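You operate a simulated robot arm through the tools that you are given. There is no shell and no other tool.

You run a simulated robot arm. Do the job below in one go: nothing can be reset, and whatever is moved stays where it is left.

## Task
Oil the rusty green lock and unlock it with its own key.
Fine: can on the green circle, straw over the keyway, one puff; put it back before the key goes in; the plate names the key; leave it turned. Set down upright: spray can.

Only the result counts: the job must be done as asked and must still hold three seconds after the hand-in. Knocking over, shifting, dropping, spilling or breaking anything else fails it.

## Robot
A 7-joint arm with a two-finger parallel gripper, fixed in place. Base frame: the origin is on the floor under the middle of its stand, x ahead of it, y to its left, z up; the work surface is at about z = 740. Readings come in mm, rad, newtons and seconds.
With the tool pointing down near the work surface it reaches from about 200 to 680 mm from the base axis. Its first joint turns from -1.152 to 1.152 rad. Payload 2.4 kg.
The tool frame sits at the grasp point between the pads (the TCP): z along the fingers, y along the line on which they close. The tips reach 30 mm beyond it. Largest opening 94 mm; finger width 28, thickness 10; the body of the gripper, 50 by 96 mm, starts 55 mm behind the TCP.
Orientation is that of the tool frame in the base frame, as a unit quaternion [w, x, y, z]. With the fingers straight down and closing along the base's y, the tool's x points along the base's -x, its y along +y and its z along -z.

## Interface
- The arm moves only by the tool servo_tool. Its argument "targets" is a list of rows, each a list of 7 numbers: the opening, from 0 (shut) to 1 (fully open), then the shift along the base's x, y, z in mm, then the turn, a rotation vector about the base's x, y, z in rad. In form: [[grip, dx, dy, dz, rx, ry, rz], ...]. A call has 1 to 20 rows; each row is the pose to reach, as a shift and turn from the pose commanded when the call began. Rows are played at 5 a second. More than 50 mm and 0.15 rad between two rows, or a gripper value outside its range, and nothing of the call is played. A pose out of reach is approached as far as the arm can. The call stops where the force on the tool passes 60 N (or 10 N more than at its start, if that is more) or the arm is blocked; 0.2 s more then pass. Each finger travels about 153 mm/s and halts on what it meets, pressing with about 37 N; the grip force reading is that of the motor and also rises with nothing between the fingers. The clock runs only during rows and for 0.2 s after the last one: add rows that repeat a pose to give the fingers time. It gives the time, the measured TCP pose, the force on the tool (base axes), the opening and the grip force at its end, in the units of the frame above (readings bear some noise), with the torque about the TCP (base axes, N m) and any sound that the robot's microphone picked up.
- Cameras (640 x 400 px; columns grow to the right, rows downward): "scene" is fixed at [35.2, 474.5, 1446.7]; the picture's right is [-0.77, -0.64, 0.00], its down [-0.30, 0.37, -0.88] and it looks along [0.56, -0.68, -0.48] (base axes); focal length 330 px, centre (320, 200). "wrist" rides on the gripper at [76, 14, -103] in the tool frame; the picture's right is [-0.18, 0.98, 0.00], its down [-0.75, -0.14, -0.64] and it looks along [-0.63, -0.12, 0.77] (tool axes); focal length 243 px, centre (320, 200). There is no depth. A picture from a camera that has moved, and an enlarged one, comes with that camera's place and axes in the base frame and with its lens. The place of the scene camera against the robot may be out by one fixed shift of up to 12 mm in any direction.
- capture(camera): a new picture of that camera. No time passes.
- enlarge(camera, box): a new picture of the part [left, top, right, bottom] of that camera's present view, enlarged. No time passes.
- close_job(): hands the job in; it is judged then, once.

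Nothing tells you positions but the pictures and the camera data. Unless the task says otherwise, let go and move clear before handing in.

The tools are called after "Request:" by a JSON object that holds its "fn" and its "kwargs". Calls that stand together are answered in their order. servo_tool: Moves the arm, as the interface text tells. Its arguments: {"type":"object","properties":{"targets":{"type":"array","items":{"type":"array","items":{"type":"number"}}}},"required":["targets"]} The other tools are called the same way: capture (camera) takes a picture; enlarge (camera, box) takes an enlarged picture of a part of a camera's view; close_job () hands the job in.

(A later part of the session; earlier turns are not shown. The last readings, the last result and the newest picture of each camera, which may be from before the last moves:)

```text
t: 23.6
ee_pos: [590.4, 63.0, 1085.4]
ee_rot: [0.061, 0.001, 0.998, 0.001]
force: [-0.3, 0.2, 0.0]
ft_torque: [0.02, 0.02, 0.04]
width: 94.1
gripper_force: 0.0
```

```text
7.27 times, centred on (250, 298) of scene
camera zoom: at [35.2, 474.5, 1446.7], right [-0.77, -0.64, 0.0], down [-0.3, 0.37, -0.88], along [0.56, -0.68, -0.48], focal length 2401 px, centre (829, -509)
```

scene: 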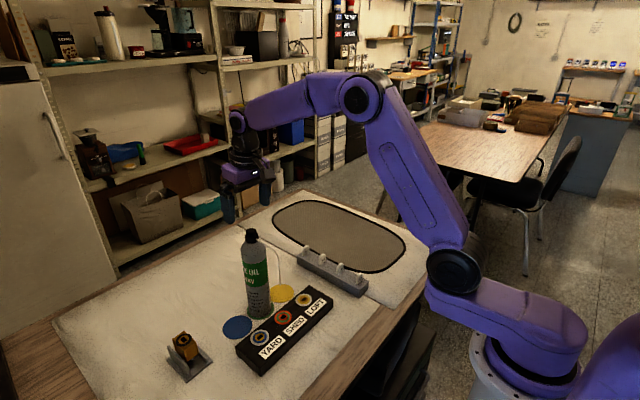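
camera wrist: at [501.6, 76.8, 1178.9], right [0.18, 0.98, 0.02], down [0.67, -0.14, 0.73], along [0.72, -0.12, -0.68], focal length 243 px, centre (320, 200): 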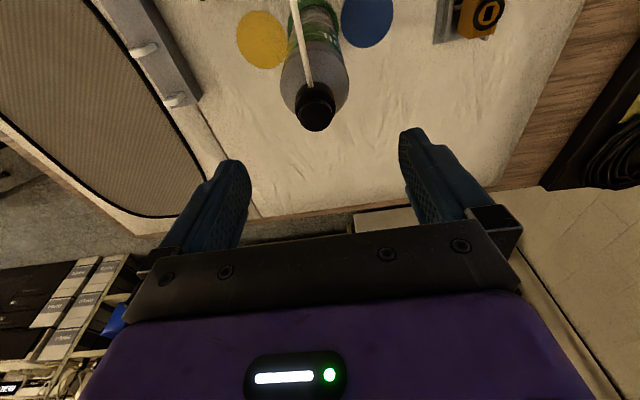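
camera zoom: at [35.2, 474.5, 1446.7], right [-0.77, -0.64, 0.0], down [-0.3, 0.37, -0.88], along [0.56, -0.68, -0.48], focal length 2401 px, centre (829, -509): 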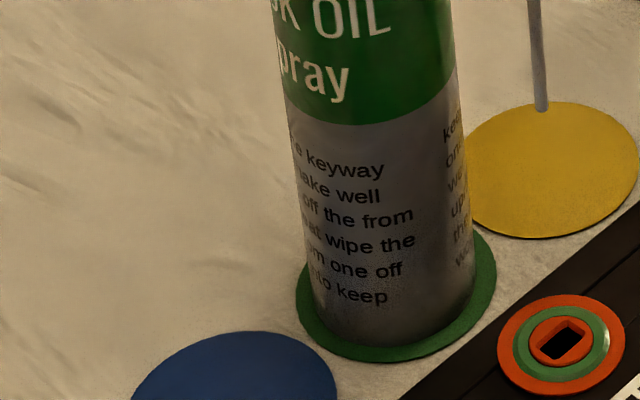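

Can stands upright on the circle and the straw tip is directly above the keyway (consistent in both cameras). Now I'll straighten the tool, close the fingers and come down just above the button.

Request:
{"fn": "servo_tool", "kwargs": {"targets": [[0.7, 0, 0, 0, 0, 0.06, 0], [0.35, 0, 0, 0, 0, 0.12, 0], [0, 0, 0, 0, 0, 0.12, 0], [0, 0, 0, 0, 0, 0.12, 0], [0, 0, 0, -20, 0, 0.12, 0], [0, 0, 0, -35, 0, 0.12, 0], [0, 0, 0, -35, 0, 0.12, 0], [0, 0, 0, -35, 0, 0.12, 0]]}}

Request:
{"fn": "capture", "kwargs": {"camera": "wrist"}}

Request:
{"fn": "enlarge", "kwargs": {"camera": "scene", "box": [220, 170, 290, 260]}}

```text
t: 25.4
ee_pos: [591.2, 60.7, 1048.3]
ee_rot: [0.001, 0.0, 1.0, 0.0]
force: [-0.5, -0.1, -0.2]
ft_torque: [-0.01, 0.02, 0.01]
width: 0.0
gripper_force: 33.5
```

```text
taken
camera wrist: at [514.4, 74.9, 1151.5], right [0.18, 0.98, 0.0], down [0.75, -0.14, 0.64], along [0.63, -0.12, -0.77], focal length 243 px, centre (320, 200)
```

wrist: 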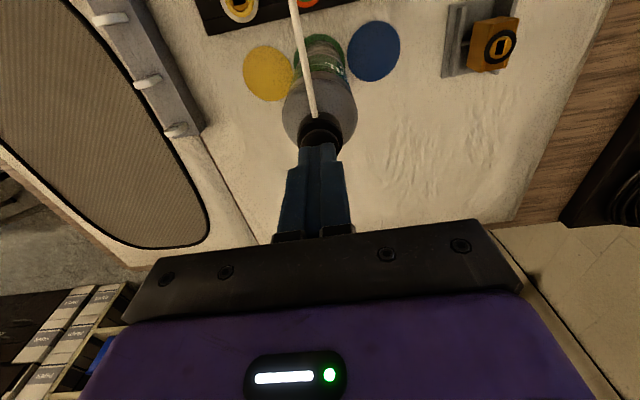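

```text
4.44 times, centred on (255, 215) of scene
camera zoom: at [35.2, 474.5, 1446.7], right [-0.77, -0.64, 0.0], down [-0.3, 0.37, -0.88], along [0.56, -0.68, -0.48], focal length 1467 px, centre (609, 133)
```

zoom: 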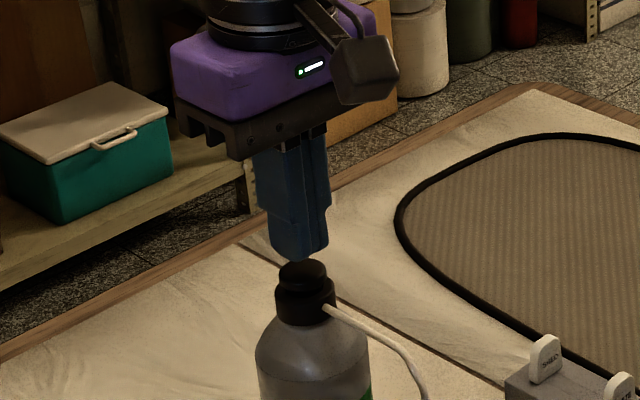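

Request:
{"fn": "servo_tool", "kwargs": {"targets": [[0, 0, 0, -4, 0, 0, 0], [0, 0, 0, -7, 0, 0, 0], [0, 0, 0, -8, 0, 0, 0], [0, 0, 0, -9, 0, 0, 0], [0, 0, 0, -9, 0, 0, 0]]}}

```text
t: 26.6
ee_pos: [592.0, 60.1, 1037.7]
ee_rot: [0.001, 0.0, 1.0, 0.0]
force: [0.1, -0.7, -0.1]
ft_torque: [-0.04, -0.01, 0.03]
width: 0.0
gripper_force: 32.7
```

Request:
{"fn": "servo_tool", "kwargs": {"targets": [[0, 0, 0, -1, 0, 0, 0], [0, 0, 0, -2, 0, 0, 0], [0, 0, 0, -2, 0, 0, 0]]}}

```text
t: 27.4
ee_pos: [592.2, 61.0, 1036.9]
ee_rot: [0.001, 0.0, 1.0, 0.0]
force: [0.3, 0.8, -0.5]
ft_torque: [-0.02, -0.05, 0.0]
width: 0.0
gripper_force: 33.0
```

Request:
{"fn": "servo_tool", "kwargs": {"targets": [[0, 0, 0, -1, 0, 0, 0], [0, 0, 0, -2, 0, 0, 0], [0, 0, 0, -2, 0, 0, 0]]}}

Request:
{"fn": "enlarge", "kwargs": {"camera": "scene", "box": [230, 210, 280, 250]}}

```text
t: 28.2
ee_pos: [591.0, 60.6, 1035.5]
ee_rot: [0.001, 0.0, 1.0, 0.0]
force: [0.7, 0.1, 1.5]
ft_torque: [0.02, 0.0, -0.04]
width: 0.1
gripper_force: 32.7
```

```text
10.00 times, centred on (255, 230) of scene
camera zoom: at [35.2, 474.5, 1446.7], right [-0.77, -0.64, 0.0], down [-0.3, 0.37, -0.88], along [0.56, -0.68, -0.48], focal length 3301 px, centre (970, -100)
```

zoom: 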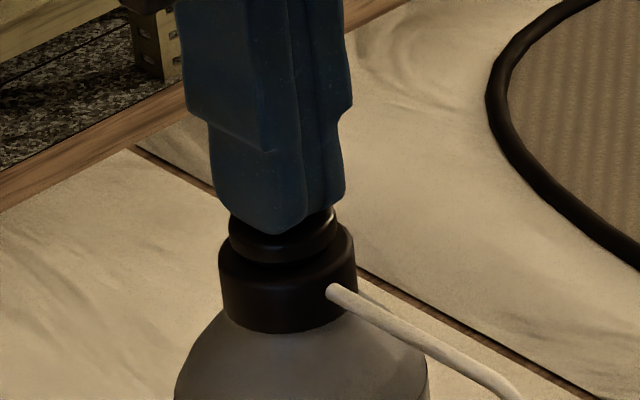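

Contact with the button just begins. I'll press further in small steps, listening for the puff.

Request:
{"fn": "servo_tool", "kwargs": {"targets": [[0, 0, 0, -1, 0, 0, 0], [0, 0, 0, -1, 0, 0, 0]]}}

```text
t: 28.8
ee_pos: [590.8, 60.2, 1034.7]
ee_rot: [0.001, 0.0, 1.0, 0.0]
force: [1.4, -0.5, 3.1]
ft_torque: [0.03, 0.03, -0.01]
width: 0.0
gripper_force: 32.6
heard: click
```

Request:
{"fn": "servo_tool", "kwargs": {"targets": [[0, 0, 0, -0.7, 0, 0, 0], [0, 0, 0, -0.7, 0, 0, 0]]}}

Request:
{"fn": "enlarge", "kwargs": {"camera": "scene", "box": [230, 210, 350, 330]}}

```text
t: 29.4
ee_pos: [590.6, 60.6, 1032.4]
ee_rot: [0.0, 0.0, 1.0, 0.001]
force: [0.4, 0.1, 3.1]
ft_torque: [-0.02, -0.04, -0.02]
width: 0.1
gripper_force: 33.1
```

```text
3.33 times, centred on (290, 270) of scene
camera zoom: at [35.2, 474.5, 1446.7], right [-0.77, -0.64, 0.0], down [-0.3, 0.37, -0.88], along [0.56, -0.68, -0.48], focal length 1100 px, centre (420, -33)
```

zoom: 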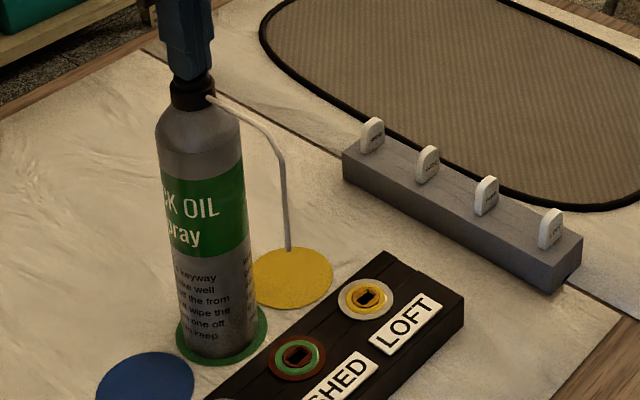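

The click registered and the SHED lock's rust-red rings have turned dark — it's oiled. I'll lift off straight up now, with no second press.

Request:
{"fn": "servo_tool", "kwargs": {"targets": [[0, 0, 0, 10, 0, 0, 0], [0, 0, 0, 30, 0, 0, 0], [0, 0, 0, 50, 0, 0, 0], [0, 0, 0, 50, 0, 0, 0]]}}

Request:
{"fn": "enlarge", "kwargs": {"camera": "scene", "box": [265, 290, 315, 340]}}

Request:
{"fn": "capture", "kwargs": {"camera": "wrist"}}

Request:
{"fn": "capture", "kwargs": {"camera": "scene"}}

```text
t: 30.4
ee_pos: [590.7, 61.2, 1083.2]
ee_rot: [0.001, 0.0, 1.0, 0.001]
force: [0.1, 0.2, -0.1]
ft_torque: [0.01, 0.01, 0.01]
width: 0.0
gripper_force: 32.8
```

```text
8.00 times, centred on (290, 315) of scene
camera zoom: at [35.2, 474.5, 1446.7], right [-0.77, -0.64, 0.0], down [-0.3, 0.37, -0.88], along [0.56, -0.68, -0.48], focal length 2641 px, centre (560, -720)
```

zoom: 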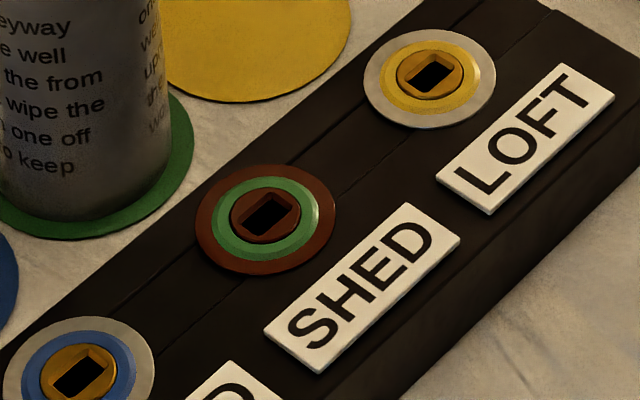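

```text
taken
camera wrist: at [513.2, 75.7, 1187.5], right [0.18, 0.98, 0.0], down [0.75, -0.14, 0.64], along [0.63, -0.12, -0.77], focal length 243 px, centre (320, 200)
```

wrist: 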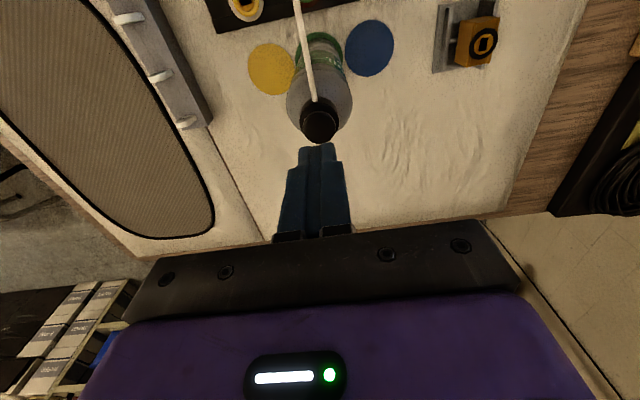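

```text
taken
```

scene: 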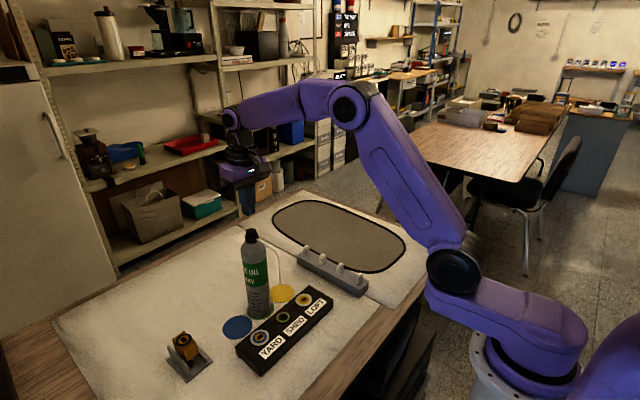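

Oiled. Now I'll reopen, tilt again, and grip the can to return it to the mat.

Request:
{"fn": "servo_tool", "kwargs": {"targets": [[0.5, 0, 0, 0, 0, -0.06, 0], [1, 0, 0, 0, 0, -0.12, 0], [1, 0, 0, 0, 0, -0.12, 0], [1, 0, 0, -30, 0, -0.12, 0], [1, 0, 0, -65, 0, -0.12, 0], [1, 0, 0, -95, 0, -0.12, 0], [1, 0, 0, -110, 0, -0.12, 0], [1, 0, 0, -119.5, 0, -0.12, 0], [1, 0, 0, -119.5, 0, -0.12, 0], [0.85, 0, 0, -119.5, 0, -0.12, 0], [0.72, 0, 0, -119.5, 0, -0.12, 0], [0.6, 0, 0, -119.5, 0, -0.12, 0], [0.4, 0, 0, -119.5, 0, -0.12, 0], [0.4, 0, 0, -119.5, 0, -0.12, 0]]}}

Request:
{"fn": "capture", "kwargs": {"camera": "wrist"}}

```text
t: 33.4
ee_pos: [591.3, 61.1, 964.8]
ee_rot: [0.061, -0.001, 0.998, 0.0]
force: [-0.8, -0.8, 0.5]
ft_torque: [-0.05, -0.04, 0.0]
width: 61.2
gripper_force: 37.0
```

```text
taken
camera wrist: at [503.0, 74.8, 1058.4], right [0.18, 0.98, 0.02], down [0.67, -0.14, 0.73], along [0.72, -0.12, -0.68], focal length 243 px, centre (320, 200)
```

wrist: 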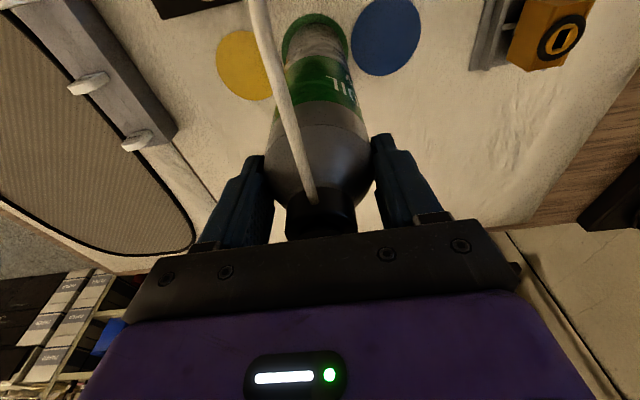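

Request:
{"fn": "servo_tool", "kwargs": {"targets": [[0.4, 0, 0, 5, 0, 0, 0], [0.4, 0, 0, 20, 0, 0, 0], [0.4, 0, 0, 50, 0, 0, 0], [0.4, 0, 0, 85, 0, 0, 0], [0.4, 0, 0, 110, 0, 0, 0], [0.4, 0, 0, 120, 0, 0, 0], [0.4, 0, 0, 120, 0, 0, 0]]}}

Request:
{"fn": "servo_tool", "kwargs": {"targets": [[0.4, 0, -15, 0, 0, 0, 0], [0.4, 1, -40, 0, 0, 0, 0], [0.4, 2, -75, 0, 0, 0, 0], [0.4, 3, -112, 0, 0, 0, 0], [0.4, 4, -150, 0, 0, 0, 0], [0.4, 5, -188, 0, 0, 0, 0], [0.4, 5, -226, 0, 0, 0, 0], [0.4, 6, -264, 0, 0, 0, 0], [0.4, 7, -302, 0, 0, 0, 0], [0.4, 7, -336, 0, 0, 0, 0], [0.4, 8, -362, 0, 0, 0, 0], [0.4, 8, -380.2, 0, 0, 0, 0], [0.4, 8, -380.2, 0, 0, 0, 0], [0.4, 8, -380.2, 0, 0, 0, 0]]}}

Request:
{"fn": "capture", "kwargs": {"camera": "scene"}}

```text
t: 35.0
ee_pos: [590.5, 59.0, 1082.6]
ee_rot: [0.061, 0.0, 0.998, 0.0]
force: [-0.5, 0.1, -2.8]
ft_torque: [-0.02, -0.01, -0.03]
width: 61.0
gripper_force: 36.3
```

```text
t: 38.0
ee_pos: [598.7, -319.0, 1082.2]
ee_rot: [0.061, 0.0, 0.998, 0.001]
force: [0.3, -0.7, -3.2]
ft_torque: [-0.01, 0.01, -0.01]
width: 61.2
gripper_force: 37.0
```

```text
taken
```

scene: 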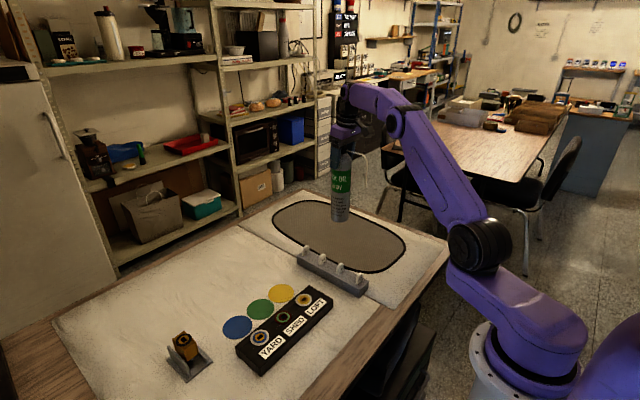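

The can is back above its original spot over the mat. I'll lower it close to the surface, then inch to contact.

Request:
{"fn": "servo_tool", "kwargs": {"targets": [[0.4, 0, 0, -30, 0, 0, 0], [0.4, 0, 0, -65, 0, 0, 0], [0.4, 0, 0, -95, 0, 0, 0], [0.4, 0, 0, -110, 0, 0, 0], [0.4, 0, 0, -116, 0, 0, 0], [0.4, 0, 0, -116, 0, 0, 0], [0.4, 0, 0, -116, 0, 0, 0]]}}

Request:
{"fn": "servo_tool", "kwargs": {"targets": [[0.4, 0, 0, -1, 0, 0, 0], [0.4, 0, 0, -2, 0, 0, 0], [0.4, 0, 0, -2, 0, 0, 0]]}}

```text
t: 39.6
ee_pos: [599.5, -318.4, 967.2]
ee_rot: [0.061, 0.0, 0.998, 0.001]
force: [0.4, -1.7, -3.2]
ft_torque: [0.01, 0.02, 0.0]
width: 61.1
gripper_force: 37.6
```

```text
t: 40.4
ee_pos: [599.8, -319.1, 965.8]
ee_rot: [0.061, 0.0, 0.998, 0.001]
force: [-0.7, 0.3, -3.6]
ft_torque: [-0.02, -0.01, -0.01]
width: 61.3
gripper_force: 36.9
```

Request:
{"fn": "servo_tool", "kwargs": {"targets": [[0.4, 0, 0, -0.7, 0, 0, 0], [0.4, 0, 0, -1.4, 0, 0, 0], [0.4, 0, 0, -1.4, 0, 0, 0]]}}

```text
t: 41.2
ee_pos: [599.5, -320.4, 964.4]
ee_rot: [0.062, 0.0, 0.998, -0.001]
force: [-2.3, 0.5, 4.9]
ft_torque: [-0.01, 0.47, 0.02]
width: 61.2
gripper_force: 36.7
```

Contact with the mat. Releasing and rising.

Request:
{"fn": "servo_tool", "kwargs": {"targets": [[0.66, 0, 0, 0, 0, 0, 0], [0.72, 0, 0, 0, 0, 0, 0], [0.85, 0, 0, 0, 0, 0, 0], [1, 0, 0, 0, 0, 0, 0], [1, 0, 0, 0, 0, 0, 0], [1, 0, 0, 20, 0, 0, 0], [1, 0, 0, 55, 0, 0, 0], [1, 0, 0, 95, 0, 0, 0], [1, 0, 0, 120, 0, 0, 0], [1, 0, 0, 120, 0, 0, 0]]}}

Request:
{"fn": "capture", "kwargs": {"camera": "wrist"}}

Request:
{"fn": "enlarge", "kwargs": {"camera": "scene", "box": [280, 170, 420, 300]}}

```text
t: 43.4
ee_pos: [598.7, -319.4, 1085.2]
ee_rot: [0.061, 0.002, 0.998, 0.0]
force: [-0.3, -0.4, -0.3]
ft_torque: [-0.01, -0.03, 0.01]
width: 93.9
gripper_force: 0.2
```

```text
taken
camera wrist: at [510.7, -305.1, 1178.7], right [0.18, 0.98, 0.02], down [0.67, -0.14, 0.73], along [0.72, -0.12, -0.68], focal length 243 px, centre (320, 200)
```

wrist: 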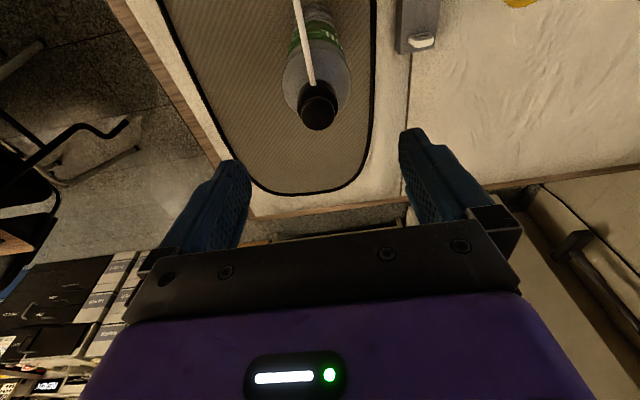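

```text
3.08 times, centred on (350, 235) of scene
camera zoom: at [35.2, 474.5, 1446.7], right [-0.77, -0.64, 0.0], down [-0.3, 0.37, -0.88], along [0.56, -0.68, -0.48], focal length 1016 px, centre (228, 92)
```

zoom: 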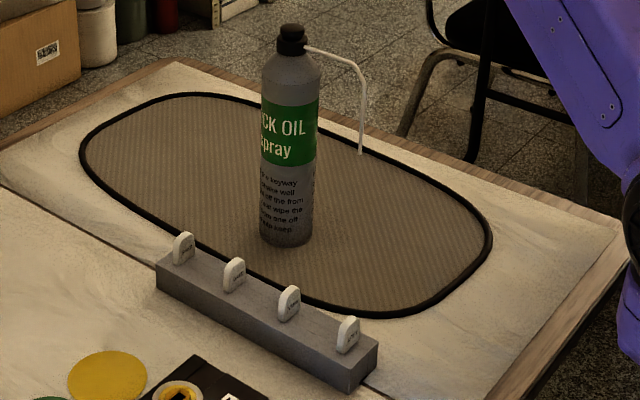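

The can is back upright in its original place. Now I'll move in for a close look at the SHED key on the rack.

Request:
{"fn": "servo_tool", "kwargs": {"targets": [[1, -25, 35, 0, 0, 0.06, 0], [1, -50, 70, 0, 0, 0.12, 0], [1, -75, 105, -20, 0, 0.12, 0], [1, -98.5, 139.4, -45, 0, 0.12, 0], [1, -98.5, 139.4, -83.5, 0, 0.12, 0], [1, -98.5, 139.4, -83.5, 0, 0.12, 0], [1, -98.5, 139.4, -83.5, 0, 0.12, 0]]}}

Request:
{"fn": "capture", "kwargs": {"camera": "wrist"}}

```text
t: 45.0
ee_pos: [501.3, -180.4, 999.3]
ee_rot: [0.002, 0.0, 1.0, 0.0]
force: [-0.5, 0.3, 1.1]
ft_torque: [0.0, 0.03, -0.01]
width: 94.0
gripper_force: 0.1
```

```text
taken
camera wrist: at [423.0, -166.5, 1103.6], right [0.18, 0.98, 0.0], down [0.75, -0.14, 0.64], along [0.63, -0.12, -0.77], focal length 243 px, centre (320, 200)
```

wrist: 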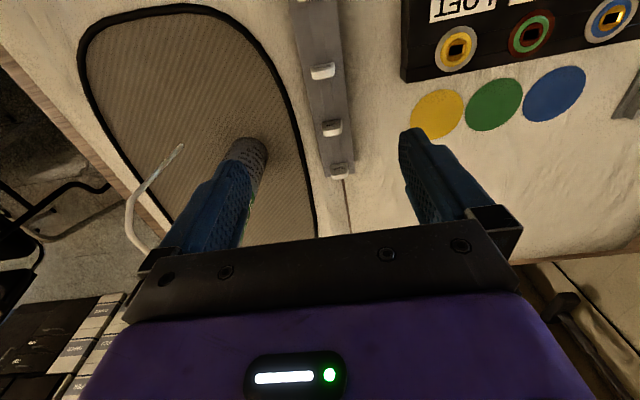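

Request:
{"fn": "enlarge", "kwargs": {"camera": "wrist", "box": [315, 150, 365, 185]}}

Request:
{"fn": "enlarge", "kwargs": {"camera": "wrist", "box": [290, 50, 370, 190]}}

```text
11.43 times, centred on (340, 168) of wrist
camera zoom: at [423.0, -166.5, 1103.6], right [0.18, 0.98, 0.0], down [0.75, -0.14, 0.64], along [0.63, -0.12, -0.77], focal length 2773 px, centre (91, 571)
```

zoom: 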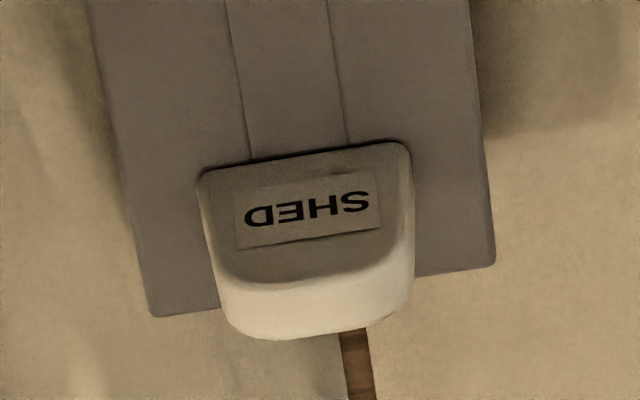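

```text
2.86 times, centred on (330, 120) of wrist
camera zoom: at [423.0, -166.5, 1103.6], right [0.18, 0.98, 0.0], down [0.75, -0.14, 0.64], along [0.63, -0.12, -0.77], focal length 693 px, centre (291, 429)
```

zoom: 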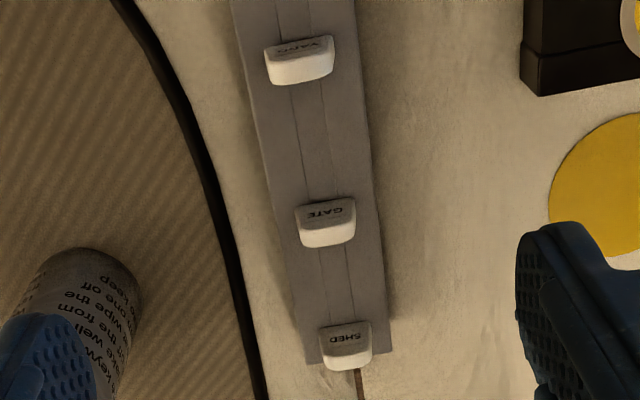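

The SHED key head is at about x 627.5–637, y −189…−160 (centre −174.3), rack top z≈774, head top z≈805. Before grabbing it, I'll test over the lock, high up, how far the wrist can yaw so I can plan the grip and turn.

Request:
{"fn": "servo_tool", "kwargs": {"targets": [[0.5, 0, 22, 0, 0, 0, -0.1428], [0.5, 0, 44, 0, 0, 0, -0.2856], [0.5, -1, 66, 0, 0, 0, -0.4284], [0.5, -1, 88, 0, 0, 0, -0.5712], [0.5, -1, 110, 0, 0, 0, -0.714], [0.5, -1, 132, 0, 0, 0, -0.8568], [0.5, -2, 154, 0, 0, 0, -0.9996], [0.5, -2, 176, 0, 0, 0, -1.1424], [0.5, -2, 198, 0, 0, 0, -1.2852], [0.5, -2, 220, 0, 0, 0, -1.428], [0.5, -2.4, 240.6, 0, 0, 0, -1.5708], [0.5, -2.4, 240.6, 0, 0, 0, -1.5708]]}}

Request:
{"fn": "servo_tool", "kwargs": {"targets": [[0.5, 0, 0, 0, 0, 0, -0.1428], [0.5, 0, 0, 0, 0, 0, -0.2856], [0.5, 0, 0, 0, 0, 0, -0.4284], [0.5, 0, 0, 0, 0, 0, -0.5712], [0.5, 0, 0, 0, 0, 0, -0.714], [0.5, 0, 0, 0, 0, 0, -0.8568], [0.5, 0, 0, 0, 0, 0, -0.9996], [0.5, 0, 0, 0, 0, 0, -1.1424], [0.5, 0, 0, 0, 0, 0, -1.2852], [0.5, 0, 0, 0, 0, 0, -1.428], [0.5, 0, 0, 0, 0, 0, -1.5708], [0.5, 0, 0, 0, 0, 0, -1.5708]]}}

```text
t: 47.6
ee_pos: [498.1, 60.8, 1000.2]
ee_rot: [0.001, 0.707, 0.707, 0.0]
force: [0.7, 0.0, 0.4]
ft_torque: [-0.03, -0.05, 0.07]
width: 47.1
gripper_force: 0.1
```

```text
t: 50.2
ee_pos: [498.7, 63.0, 1001.3]
ee_rot: [0.0, 1.0, 0.001, -0.001]
force: [-0.2, 2.5, 0.4]
ft_torque: [-0.24, 0.0, 0.02]
width: 47.1
gripper_force: 0.1
```

The wrist can yaw over the full 0…−180° range, so a −90° grip can be turned either way. Next I'll go to yaw −90° and view the SHED key from the +y side for an accurate x.

Request:
{"fn": "servo_tool", "kwargs": {"targets": [[0.5, 8, -6, 0, 0, 0, 0.1428], [0.5, 17, -13, 0, 0, 0, 0.2856], [0.5, 25, -19, 0, 0, 0, 0.4284], [0.5, 34, -26, 0, 0, 0, 0.5712], [0.5, 42, -32, 0, 0, 0, 0.714], [0.5, 50, -38, 0, 0, 0, 0.8568], [0.5, 59, -45, 0, 0, 0, 0.9996], [0.5, 67, -51, 0, 0, 0, 1.1424], [0.5, 76, -58, 0, 0, 0, 1.2852], [0.5, 84, -64, -8, 0, 0, 1.428], [0.5, 92.4, -70.6, -15, 0, 0, 1.5708], [0.5, 92.4, -70.6, -15, 0, 0, 1.5708], [0.5, 92.4, -70.6, -15, 0, 0, 1.5708]]}}

Request:
{"fn": "capture", "kwargs": {"camera": "wrist"}}

```text
t: 53.0
ee_pos: [590.4, -8.5, 985.3]
ee_rot: [0.0, 0.707, 0.707, -0.001]
force: [-0.6, 0.3, -0.3]
ft_torque: [0.0, 0.02, 0.02]
width: 46.9
gripper_force: 0.0
```

```text
taken
camera wrist: at [604.5, 67.7, 1089.3], right [0.98, -0.18, 0.0], down [-0.14, -0.75, 0.64], along [-0.12, -0.63, -0.77], focal length 243 px, centre (320, 200)
```

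wrist: 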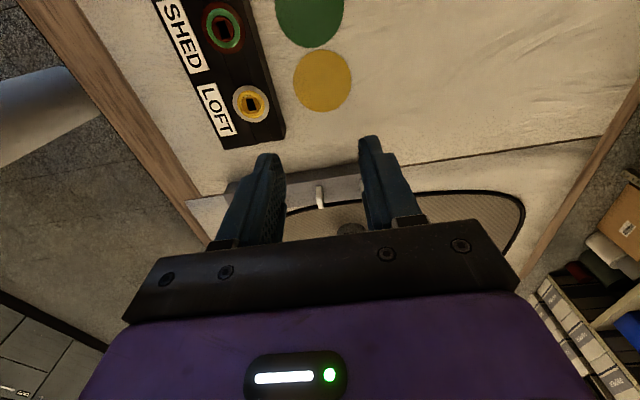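

Request:
{"fn": "servo_tool", "kwargs": {"targets": [[1, 30, 20, 10, 0, 0, 0], [1, 30, 40, 20, 0, 0, 0], [1, 30, 40, 20, 0, 0, 0], [1, 30, 40, 20, 0, 0, 0]]}}

Request:
{"fn": "capture", "kwargs": {"camera": "wrist"}}

```text
t: 54.0
ee_pos: [621.6, 30.4, 1004.9]
ee_rot: [0.001, 0.707, 0.707, 0.0]
force: [-0.1, 0.4, -0.2]
ft_torque: [0.03, -0.01, -0.02]
width: 94.1
gripper_force: 0.1
```

```text
taken
camera wrist: at [635.1, 106.4, 1108.1], right [0.98, -0.18, 0.0], down [-0.14, -0.75, 0.64], along [-0.12, -0.63, -0.77], focal length 243 px, centre (320, 200)
```

wrist: 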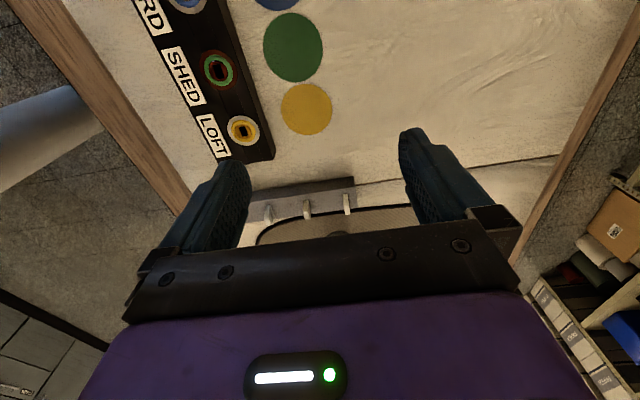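

Request:
{"fn": "enlarge", "kwargs": {"camera": "wrist", "box": [295, 165, 375, 225]}}

Request:
{"fn": "enlarge", "kwargs": {"camera": "wrist", "box": [330, 180, 366, 220]}}

Request:
{"fn": "enlarge", "kwargs": {"camera": "wrist", "box": [195, 50, 245, 90]}}

```text
6.67 times, centred on (335, 195) of wrist
camera zoom: at [635.1, 106.4, 1108.1], right [0.98, -0.18, 0.0], down [-0.14, -0.75, 0.64], along [-0.12, -0.63, -0.77], focal length 1618 px, centre (220, 233)
```

zoom: 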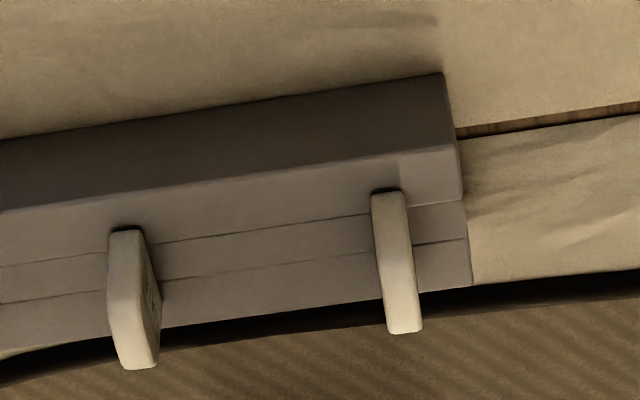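

```text
10.00 times, centred on (348, 200) of wrist
camera zoom: at [635.1, 106.4, 1108.1], right [0.98, -0.18, 0.0], down [-0.14, -0.75, 0.64], along [-0.12, -0.63, -0.77], focal length 2426 px, centre (40, 200)
```

zoom: 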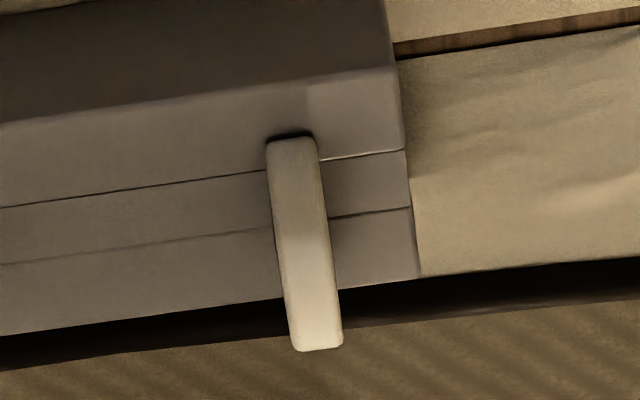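

```text
10.00 times, centred on (220, 70) of wrist
camera zoom: at [635.1, 106.4, 1108.1], right [0.98, -0.18, 0.0], down [-0.14, -0.75, 0.64], along [-0.12, -0.63, -0.77], focal length 2426 px, centre (1320, 1500)
```

zoom: 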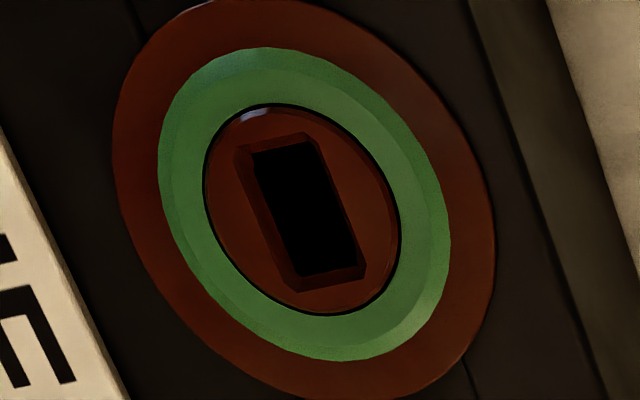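

View from the +y side gives the key centre at x≈630–632, thickness ≈9 mm. I'll go above the key with the fingers closing along x, partly open, and check alignment.

Request:
{"fn": "servo_tool", "kwargs": {"targets": [[0.8, 2, -41, -10, 0, 0, 0], [0.6, 4, -82, -20, 0, 0, 0], [0.45, 6, -123, -35, 0, 0, 0], [0.45, 9, -164, -60, 0, 0, 0], [0.45, 11, -204.3, -90, 0, 0, 0], [0.45, 11, -204.3, -125, 0, 0, 0], [0.45, 11, -204.3, -125, 0, 0, 0], [0.45, 11, -204.3, -125, 0, 0, 0]]}}

Request:
{"fn": "capture", "kwargs": {"camera": "wrist"}}

Request:
{"fn": "enlarge", "kwargs": {"camera": "scene", "box": [270, 180, 370, 280]}}

```text
refused: row 5 steps farther than a row can; nothing moved
```

```text
taken
camera wrist: at [635.1, 106.4, 1108.1], right [0.98, -0.18, 0.0], down [-0.14, -0.75, 0.64], along [-0.12, -0.63, -0.77], focal length 243 px, centre (320, 200)
```

wrist: 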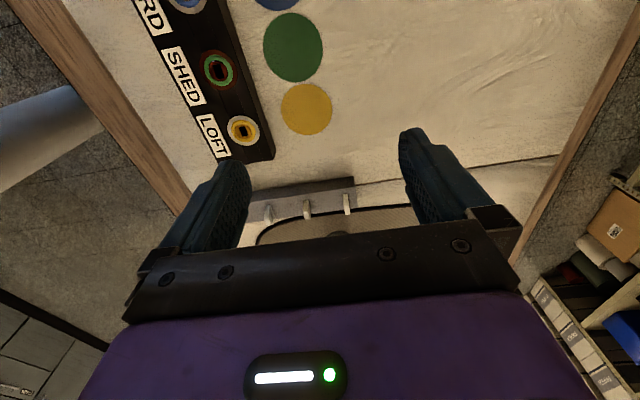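

```text
4.00 times, centred on (320, 230) of scene
camera zoom: at [35.2, 474.5, 1446.7], right [-0.77, -0.64, 0.0], down [-0.3, 0.37, -0.88], along [0.56, -0.68, -0.48], focal length 1320 px, centre (320, 80)
```

zoom: 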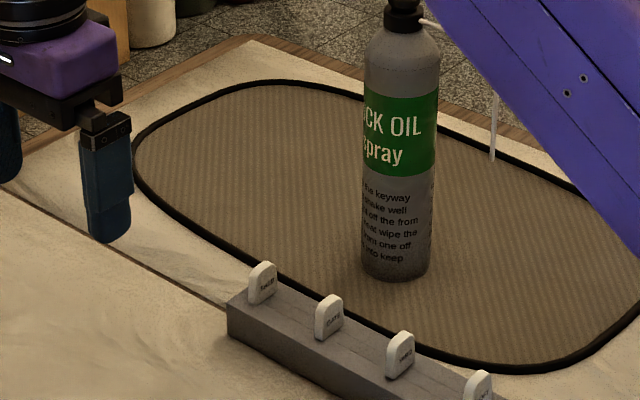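

Request:
{"fn": "servo_tool", "kwargs": {"targets": [[0.8, 2, -41, -10, 0, 0, 0], [0.6, 4, -82, -20, 0, 0, 0], [0.45, 6, -123, -35, 0, 0, 0], [0.45, 9, -164, -55, 0, 0, 0], [0.45, 11, -204.3, -75, 0, 0, 0], [0.45, 11, -204.3, -105, 0, 0, 0], [0.45, 11, -204.3, -125, 0, 0, 0], [0.45, 11, -204.3, -125, 0, 0, 0], [0.45, 11, -204.3, -125, 0, 0, 0]]}}

Request:
{"fn": "capture", "kwargs": {"camera": "wrist"}}

Request:
{"fn": "enlarge", "kwargs": {"camera": "scene", "box": [270, 180, 370, 280]}}

```text
t: 56.0
ee_pos: [629.9, -175.6, 881.5]
ee_rot: [0.002, 0.707, 0.707, 0.0]
force: [-0.8, 0.3, 0.8]
ft_torque: [-0.01, -0.02, 0.01]
width: 42.1
gripper_force: 0.1
```

```text
taken
camera wrist: at [644.2, -99.3, 984.7], right [0.98, -0.18, 0.0], down [-0.14, -0.75, 0.64], along [-0.12, -0.63, -0.77], focal length 243 px, centre (320, 200)
```

wrist: 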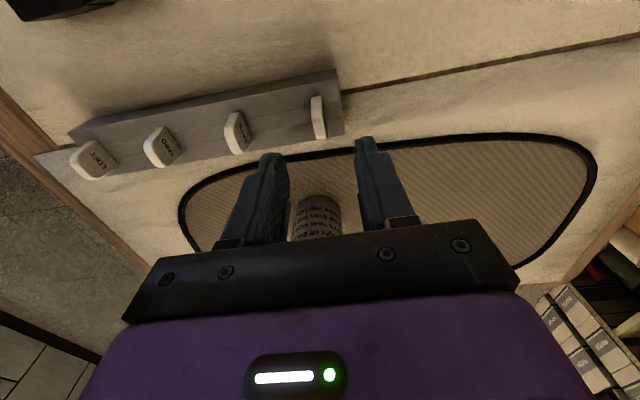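

```text
4.00 times, centred on (320, 230) of scene
camera zoom: at [35.2, 474.5, 1446.7], right [-0.77, -0.64, 0.0], down [-0.3, 0.37, -0.88], along [0.56, -0.68, -0.48], focal length 1320 px, centre (320, 80)
```

zoom: 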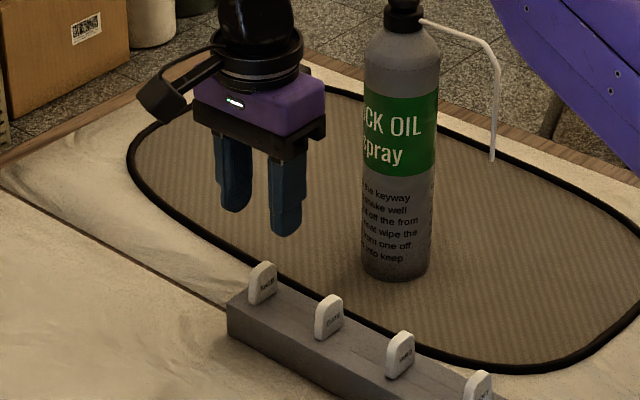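

Request:
{"fn": "enlarge", "kwargs": {"camera": "wrist", "box": [290, 75, 350, 155]}}

Request:
{"fn": "enlarge", "kwargs": {"camera": "wrist", "box": [230, 70, 410, 200]}}

```text
5.00 times, centred on (320, 115) of wrist
camera zoom: at [644.2, -99.3, 984.7], right [0.98, -0.18, 0.0], down [-0.14, -0.75, 0.64], along [-0.12, -0.63, -0.77], focal length 1213 px, centre (320, 625)
```

zoom: 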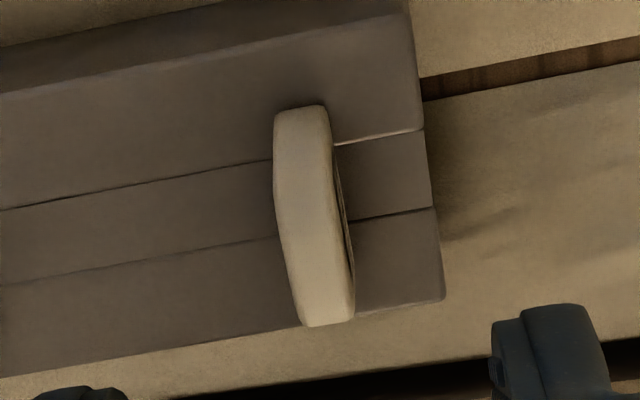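

```text
3.08 times, centred on (320, 135) of wrist
camera zoom: at [644.2, -99.3, 984.7], right [0.98, -0.18, 0.0], down [-0.14, -0.75, 0.64], along [-0.12, -0.63, -0.77], focal length 746 px, centre (320, 400)
```

zoom: 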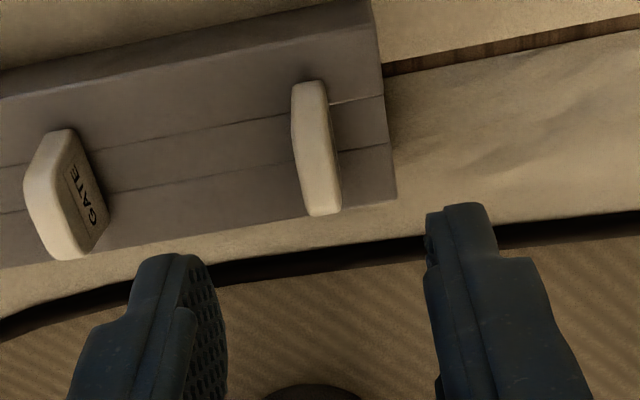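

Key centre is close to the gripper's midline (x≈630.5). I'll descend so the fingertips straddle the key head just above the rack.

Request:
{"fn": "servo_tool", "kwargs": {"targets": [[0.45, -0.5, 0, -20, 0, 0, 0], [0.45, -0.5, 0, -40, 0, 0, 0], [0.45, -0.5, 0, -55, 0, 0, 0], [0.45, -0.5, 0, -65, 0, 0, 0], [0.45, -0.5, 0, -65, 0, 0, 0], [0.45, -0.5, 0, -65, 0, 0, 0]]}}

Request:
{"fn": "capture", "kwargs": {"camera": "wrist"}}

Request:
{"fn": "enlarge", "kwargs": {"camera": "scene", "box": [285, 210, 345, 270]}}

```text
t: 57.4
ee_pos: [630.8, -173.3, 814.9]
ee_rot: [0.001, 0.707, 0.707, 0.0]
force: [-0.5, 0.4, -0.1]
ft_torque: [-0.01, 0.0, 0.0]
width: 42.4
gripper_force: 0.0
```

```text
taken
camera wrist: at [644.4, -97.7, 919.8], right [0.98, -0.18, 0.0], down [-0.14, -0.75, 0.64], along [-0.12, -0.63, -0.77], focal length 243 px, centre (320, 200)
```

wrist: 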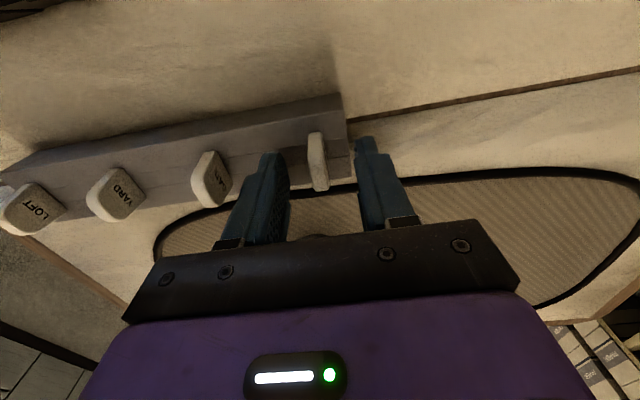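

```text
6.67 times, centred on (315, 240) of scene
camera zoom: at [35.2, 474.5, 1446.7], right [-0.77, -0.64, 0.0], down [-0.3, 0.37, -0.88], along [0.56, -0.68, -0.48], focal length 2201 px, centre (353, -67)
```

zoom: 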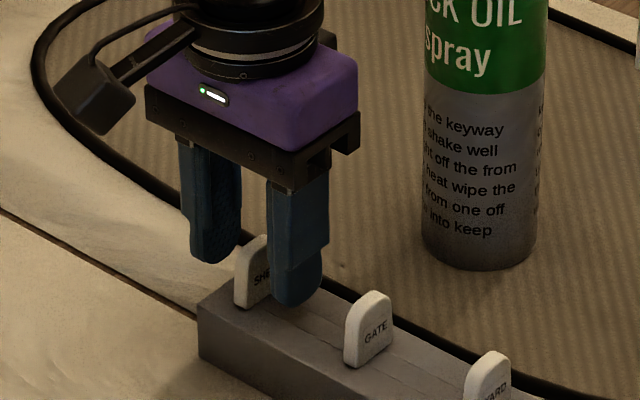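

Request:
{"fn": "servo_tool", "kwargs": {"targets": [[0.45, 0, 0, -2, 0, 0, 0], [0.45, 0, 0, -5, 0, 0, 0], [0.45, 0, 0, -5, 0, 0, 0], [0.35, 0, 0, -5, 0, 0, 0], [0.25, 0, 0, -5, 0, 0, 0], [0.15, 0, 0, -5, 0, 0, 0], [0.05, 0, 0, -5, 0, 0, 0], [0, 0, 0, -5, 0, 0, 0], [0, 0, 0, -5, 0, 0, 0]]}}

Request:
{"fn": "capture", "kwargs": {"camera": "wrist"}}

Request:
{"fn": "enlarge", "kwargs": {"camera": "scene", "box": [285, 210, 345, 270]}}

```text
t: 59.4
ee_pos: [630.6, -174.6, 810.9]
ee_rot: [0.001, 0.707, 0.707, 0.0]
force: [-0.3, -0.8, 0.5]
ft_torque: [0.0, 0.0, 0.01]
width: 7.6
gripper_force: 36.8
```

```text
taken
camera wrist: at [644.3, -98.0, 914.6], right [0.98, -0.18, 0.0], down [-0.14, -0.75, 0.64], along [-0.12, -0.63, -0.77], focal length 243 px, centre (320, 200)
```

wrist: 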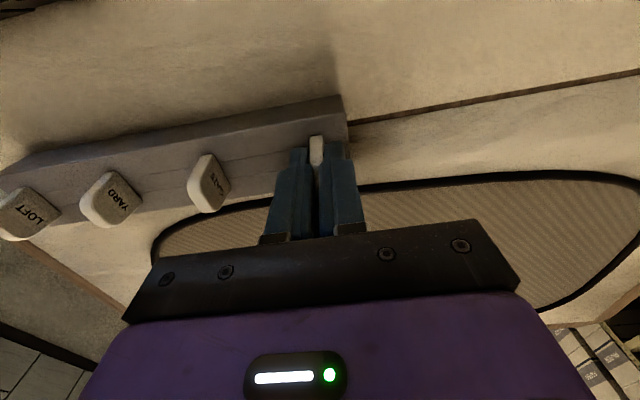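

```text
6.67 times, centred on (315, 240) of scene
camera zoom: at [35.2, 474.5, 1446.7], right [-0.77, -0.64, 0.0], down [-0.3, 0.37, -0.88], along [0.56, -0.68, -0.48], focal length 2201 px, centre (353, -67)
```

zoom: 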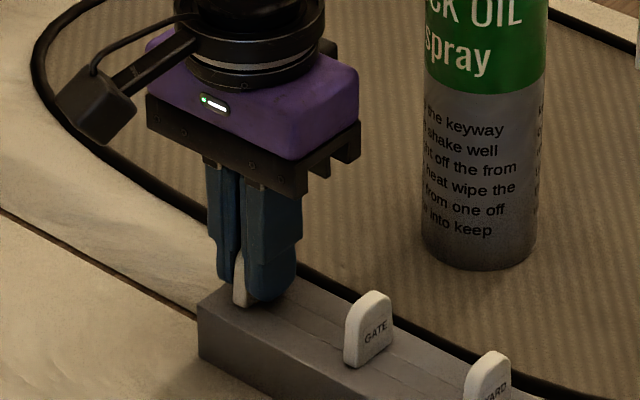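

Key head is clamped (7.6 mm). Now I'll lift it straight up out of the rack.

Request:
{"fn": "servo_tool", "kwargs": {"targets": [[0, 0, 0, 3, 0, 0, 0], [0, 0, 0, 8, 0, 0, 0], [0, 0, 0, 15, 0, 0, 0], [0, 0, 0, 25, 0, 0, 0], [0, 0, 0, 40, 0, 0, 0], [0, 0, 0, 60, 0, 0, 0], [0, 0, 0, 80, 0, 0, 0], [0, 0, 0, 80, 0, 0, 0]]}}

Request:
{"fn": "capture", "kwargs": {"camera": "wrist"}}

Request:
{"fn": "enlarge", "kwargs": {"camera": "scene", "box": [280, 190, 340, 260]}}

Request:
{"fn": "enlarge", "kwargs": {"camera": "wrist", "box": [285, 110, 345, 180]}}

```text
t: 61.2
ee_pos: [631.3, -173.9, 892.1]
ee_rot: [0.0, 0.707, 0.707, -0.001]
force: [-0.1, -0.3, 0.0]
ft_torque: [0.03, 0.02, 0.03]
width: 7.9
gripper_force: 37.2
```

```text
taken
camera wrist: at [645.0, -97.6, 995.6], right [0.98, -0.18, 0.0], down [-0.14, -0.75, 0.64], along [-0.12, -0.63, -0.77], focal length 243 px, centre (320, 200)
```

wrist: 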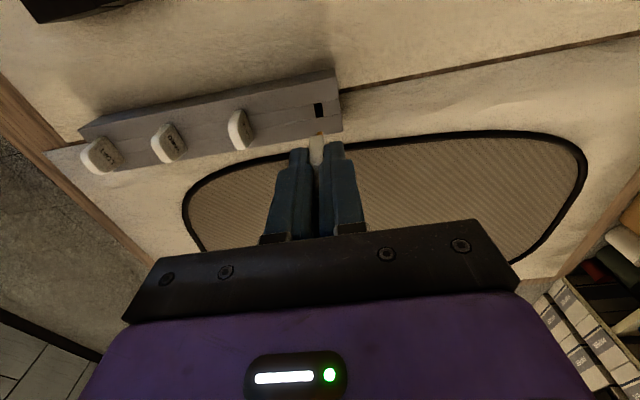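

```text
5.71 times, centred on (310, 225) of scene
camera zoom: at [35.2, 474.5, 1446.7], right [-0.77, -0.64, 0.0], down [-0.3, 0.37, -0.88], along [0.56, -0.68, -0.48], focal length 1886 px, centre (377, 57)
```

zoom: 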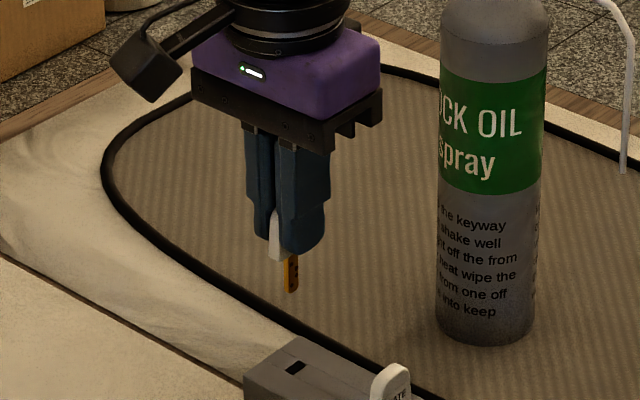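

```text
5.71 times, centred on (315, 145) of wrist
camera zoom: at [645.0, -97.6, 995.6], right [0.98, -0.18, 0.0], down [-0.14, -0.75, 0.64], along [-0.12, -0.63, -0.77], focal length 1386 px, centre (349, 514)
```

zoom: 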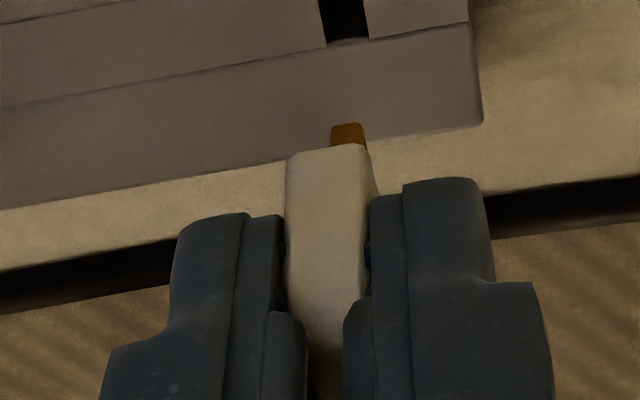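

The key is out (brass blade ~22 mm) and its empty rack slot is visible — that gives a reference: when aligned over the lock at the same height, the keyway must appear at the same pixel. Measuring it now.

Request:
{"fn": "enlarge", "kwargs": {"camera": "wrist", "box": [300, 90, 340, 130]}}

Request:
{"fn": "enlarge", "kwargs": {"camera": "wrist", "box": [300, 120, 340, 150]}}

Request:
{"fn": "enlarge", "kwargs": {"camera": "scene", "box": [310, 225, 340, 265]}}

```text
10.00 times, centred on (320, 110) of wrist
camera zoom: at [645.0, -97.6, 995.6], right [0.98, -0.18, 0.0], down [-0.14, -0.75, 0.64], along [-0.12, -0.63, -0.77], focal length 2426 px, centre (320, 1100)
```

zoom: 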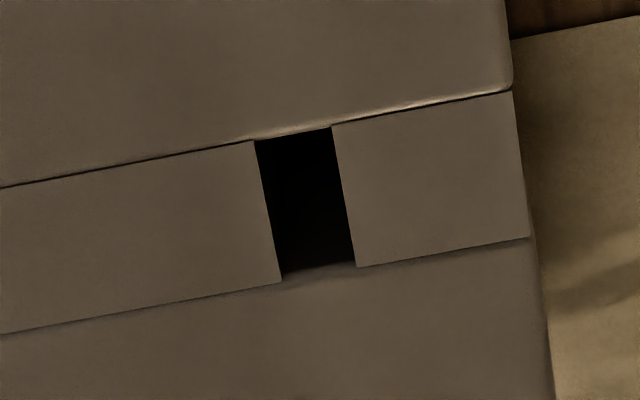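

```text
13.33 times, centred on (320, 135) of wrist
camera zoom: at [645.0, -97.6, 995.6], right [0.98, -0.18, 0.0], down [-0.14, -0.75, 0.64], along [-0.12, -0.63, -0.77], focal length 3235 px, centre (320, 1067)
```

zoom: 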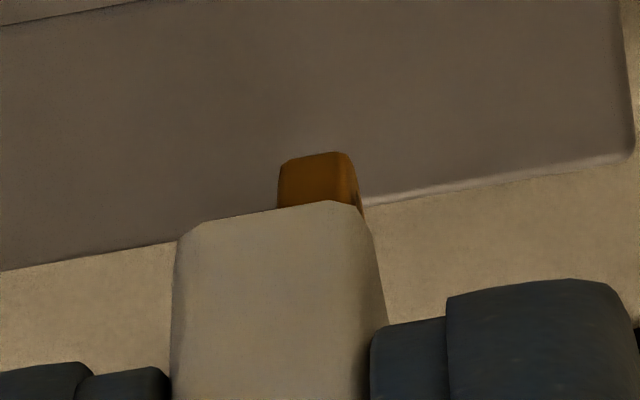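

```text
10.00 times, centred on (325, 245) of scene
camera zoom: at [35.2, 474.5, 1446.7], right [-0.77, -0.64, 0.0], down [-0.3, 0.37, -0.88], along [0.56, -0.68, -0.48], focal length 3301 px, centre (270, -250)
```

zoom: 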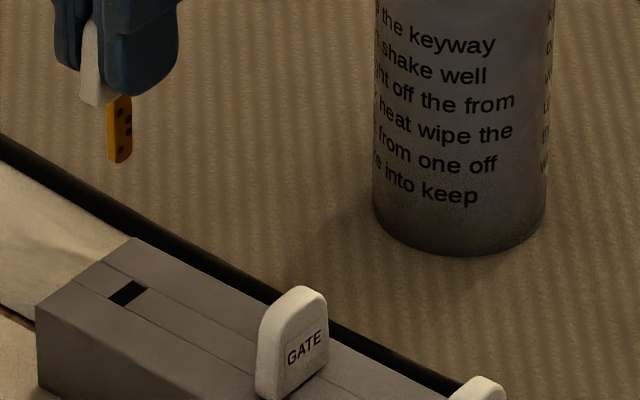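

Reference: the rack slot sits at pixel (318.6, 110.3) with the TCP 116 mm above it. Now I'll carry the key to the same relative height above the SHED keyway.

Request:
{"fn": "servo_tool", "kwargs": {"targets": [[0, -10, 25, 4, 0, 0, 0], [0, -32, 65, 4, 0, 0, 0], [0, -56, 107, 4, 0, 0, 0], [0, -80, 150, 4, 0, 0, 0], [0, -104, 193, 4, 0, 0, 0], [0, -122, 222, 4, 0, 0, 0], [0, -130.6, 235.4, 4, 0, 0, 0], [0, -130.6, 235.4, 4, 0, 0, 0], [0, -130.6, 235.4, 4, 0, 0, 0]]}}

Request:
{"fn": "capture", "kwargs": {"camera": "wrist"}}

Request:
{"fn": "enlarge", "kwargs": {"camera": "wrist", "box": [300, 90, 340, 130]}}

Request:
{"fn": "enlarge", "kwargs": {"camera": "scene", "box": [255, 250, 325, 330]}}

```text
t: 63.2
ee_pos: [501.4, 62.2, 893.1]
ee_rot: [0.0, 0.707, 0.707, 0.0]
force: [-0.2, -1.1, -0.1]
ft_torque: [0.02, 0.02, -0.03]
width: 8.0
gripper_force: 36.8
```

```text
taken
camera wrist: at [515.0, 138.1, 997.9], right [0.98, -0.18, 0.0], down [-0.14, -0.75, 0.64], along [-0.12, -0.63, -0.77], focal length 243 px, centre (320, 200)
```

wrist: 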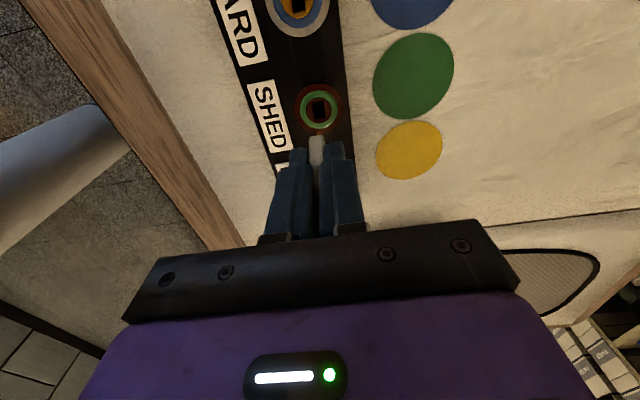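

```text
10.00 times, centred on (320, 110) of wrist
camera zoom: at [515.0, 138.1, 997.9], right [0.98, -0.18, 0.0], down [-0.14, -0.75, 0.64], along [-0.12, -0.63, -0.77], focal length 2426 px, centre (320, 1100)
```

zoom: 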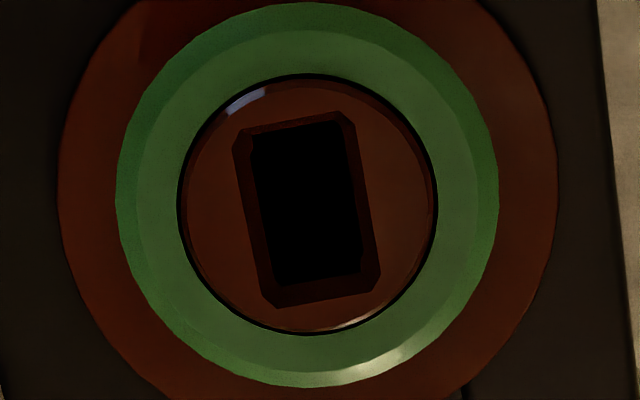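

```text
5.00 times, centred on (290, 290) of scene
camera zoom: at [35.2, 474.5, 1446.7], right [-0.77, -0.64, 0.0], down [-0.3, 0.37, -0.88], along [0.56, -0.68, -0.48], focal length 1650 px, centre (470, -250)
```

zoom: 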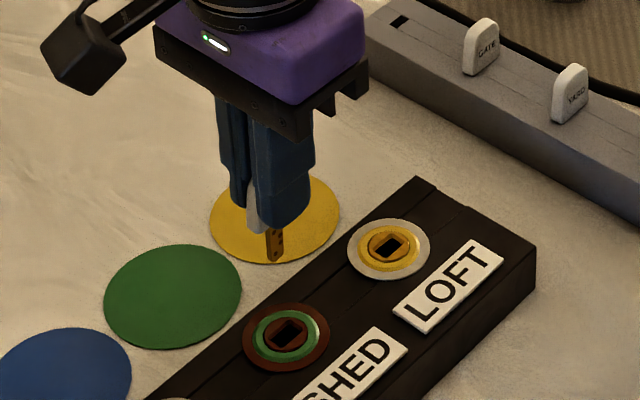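

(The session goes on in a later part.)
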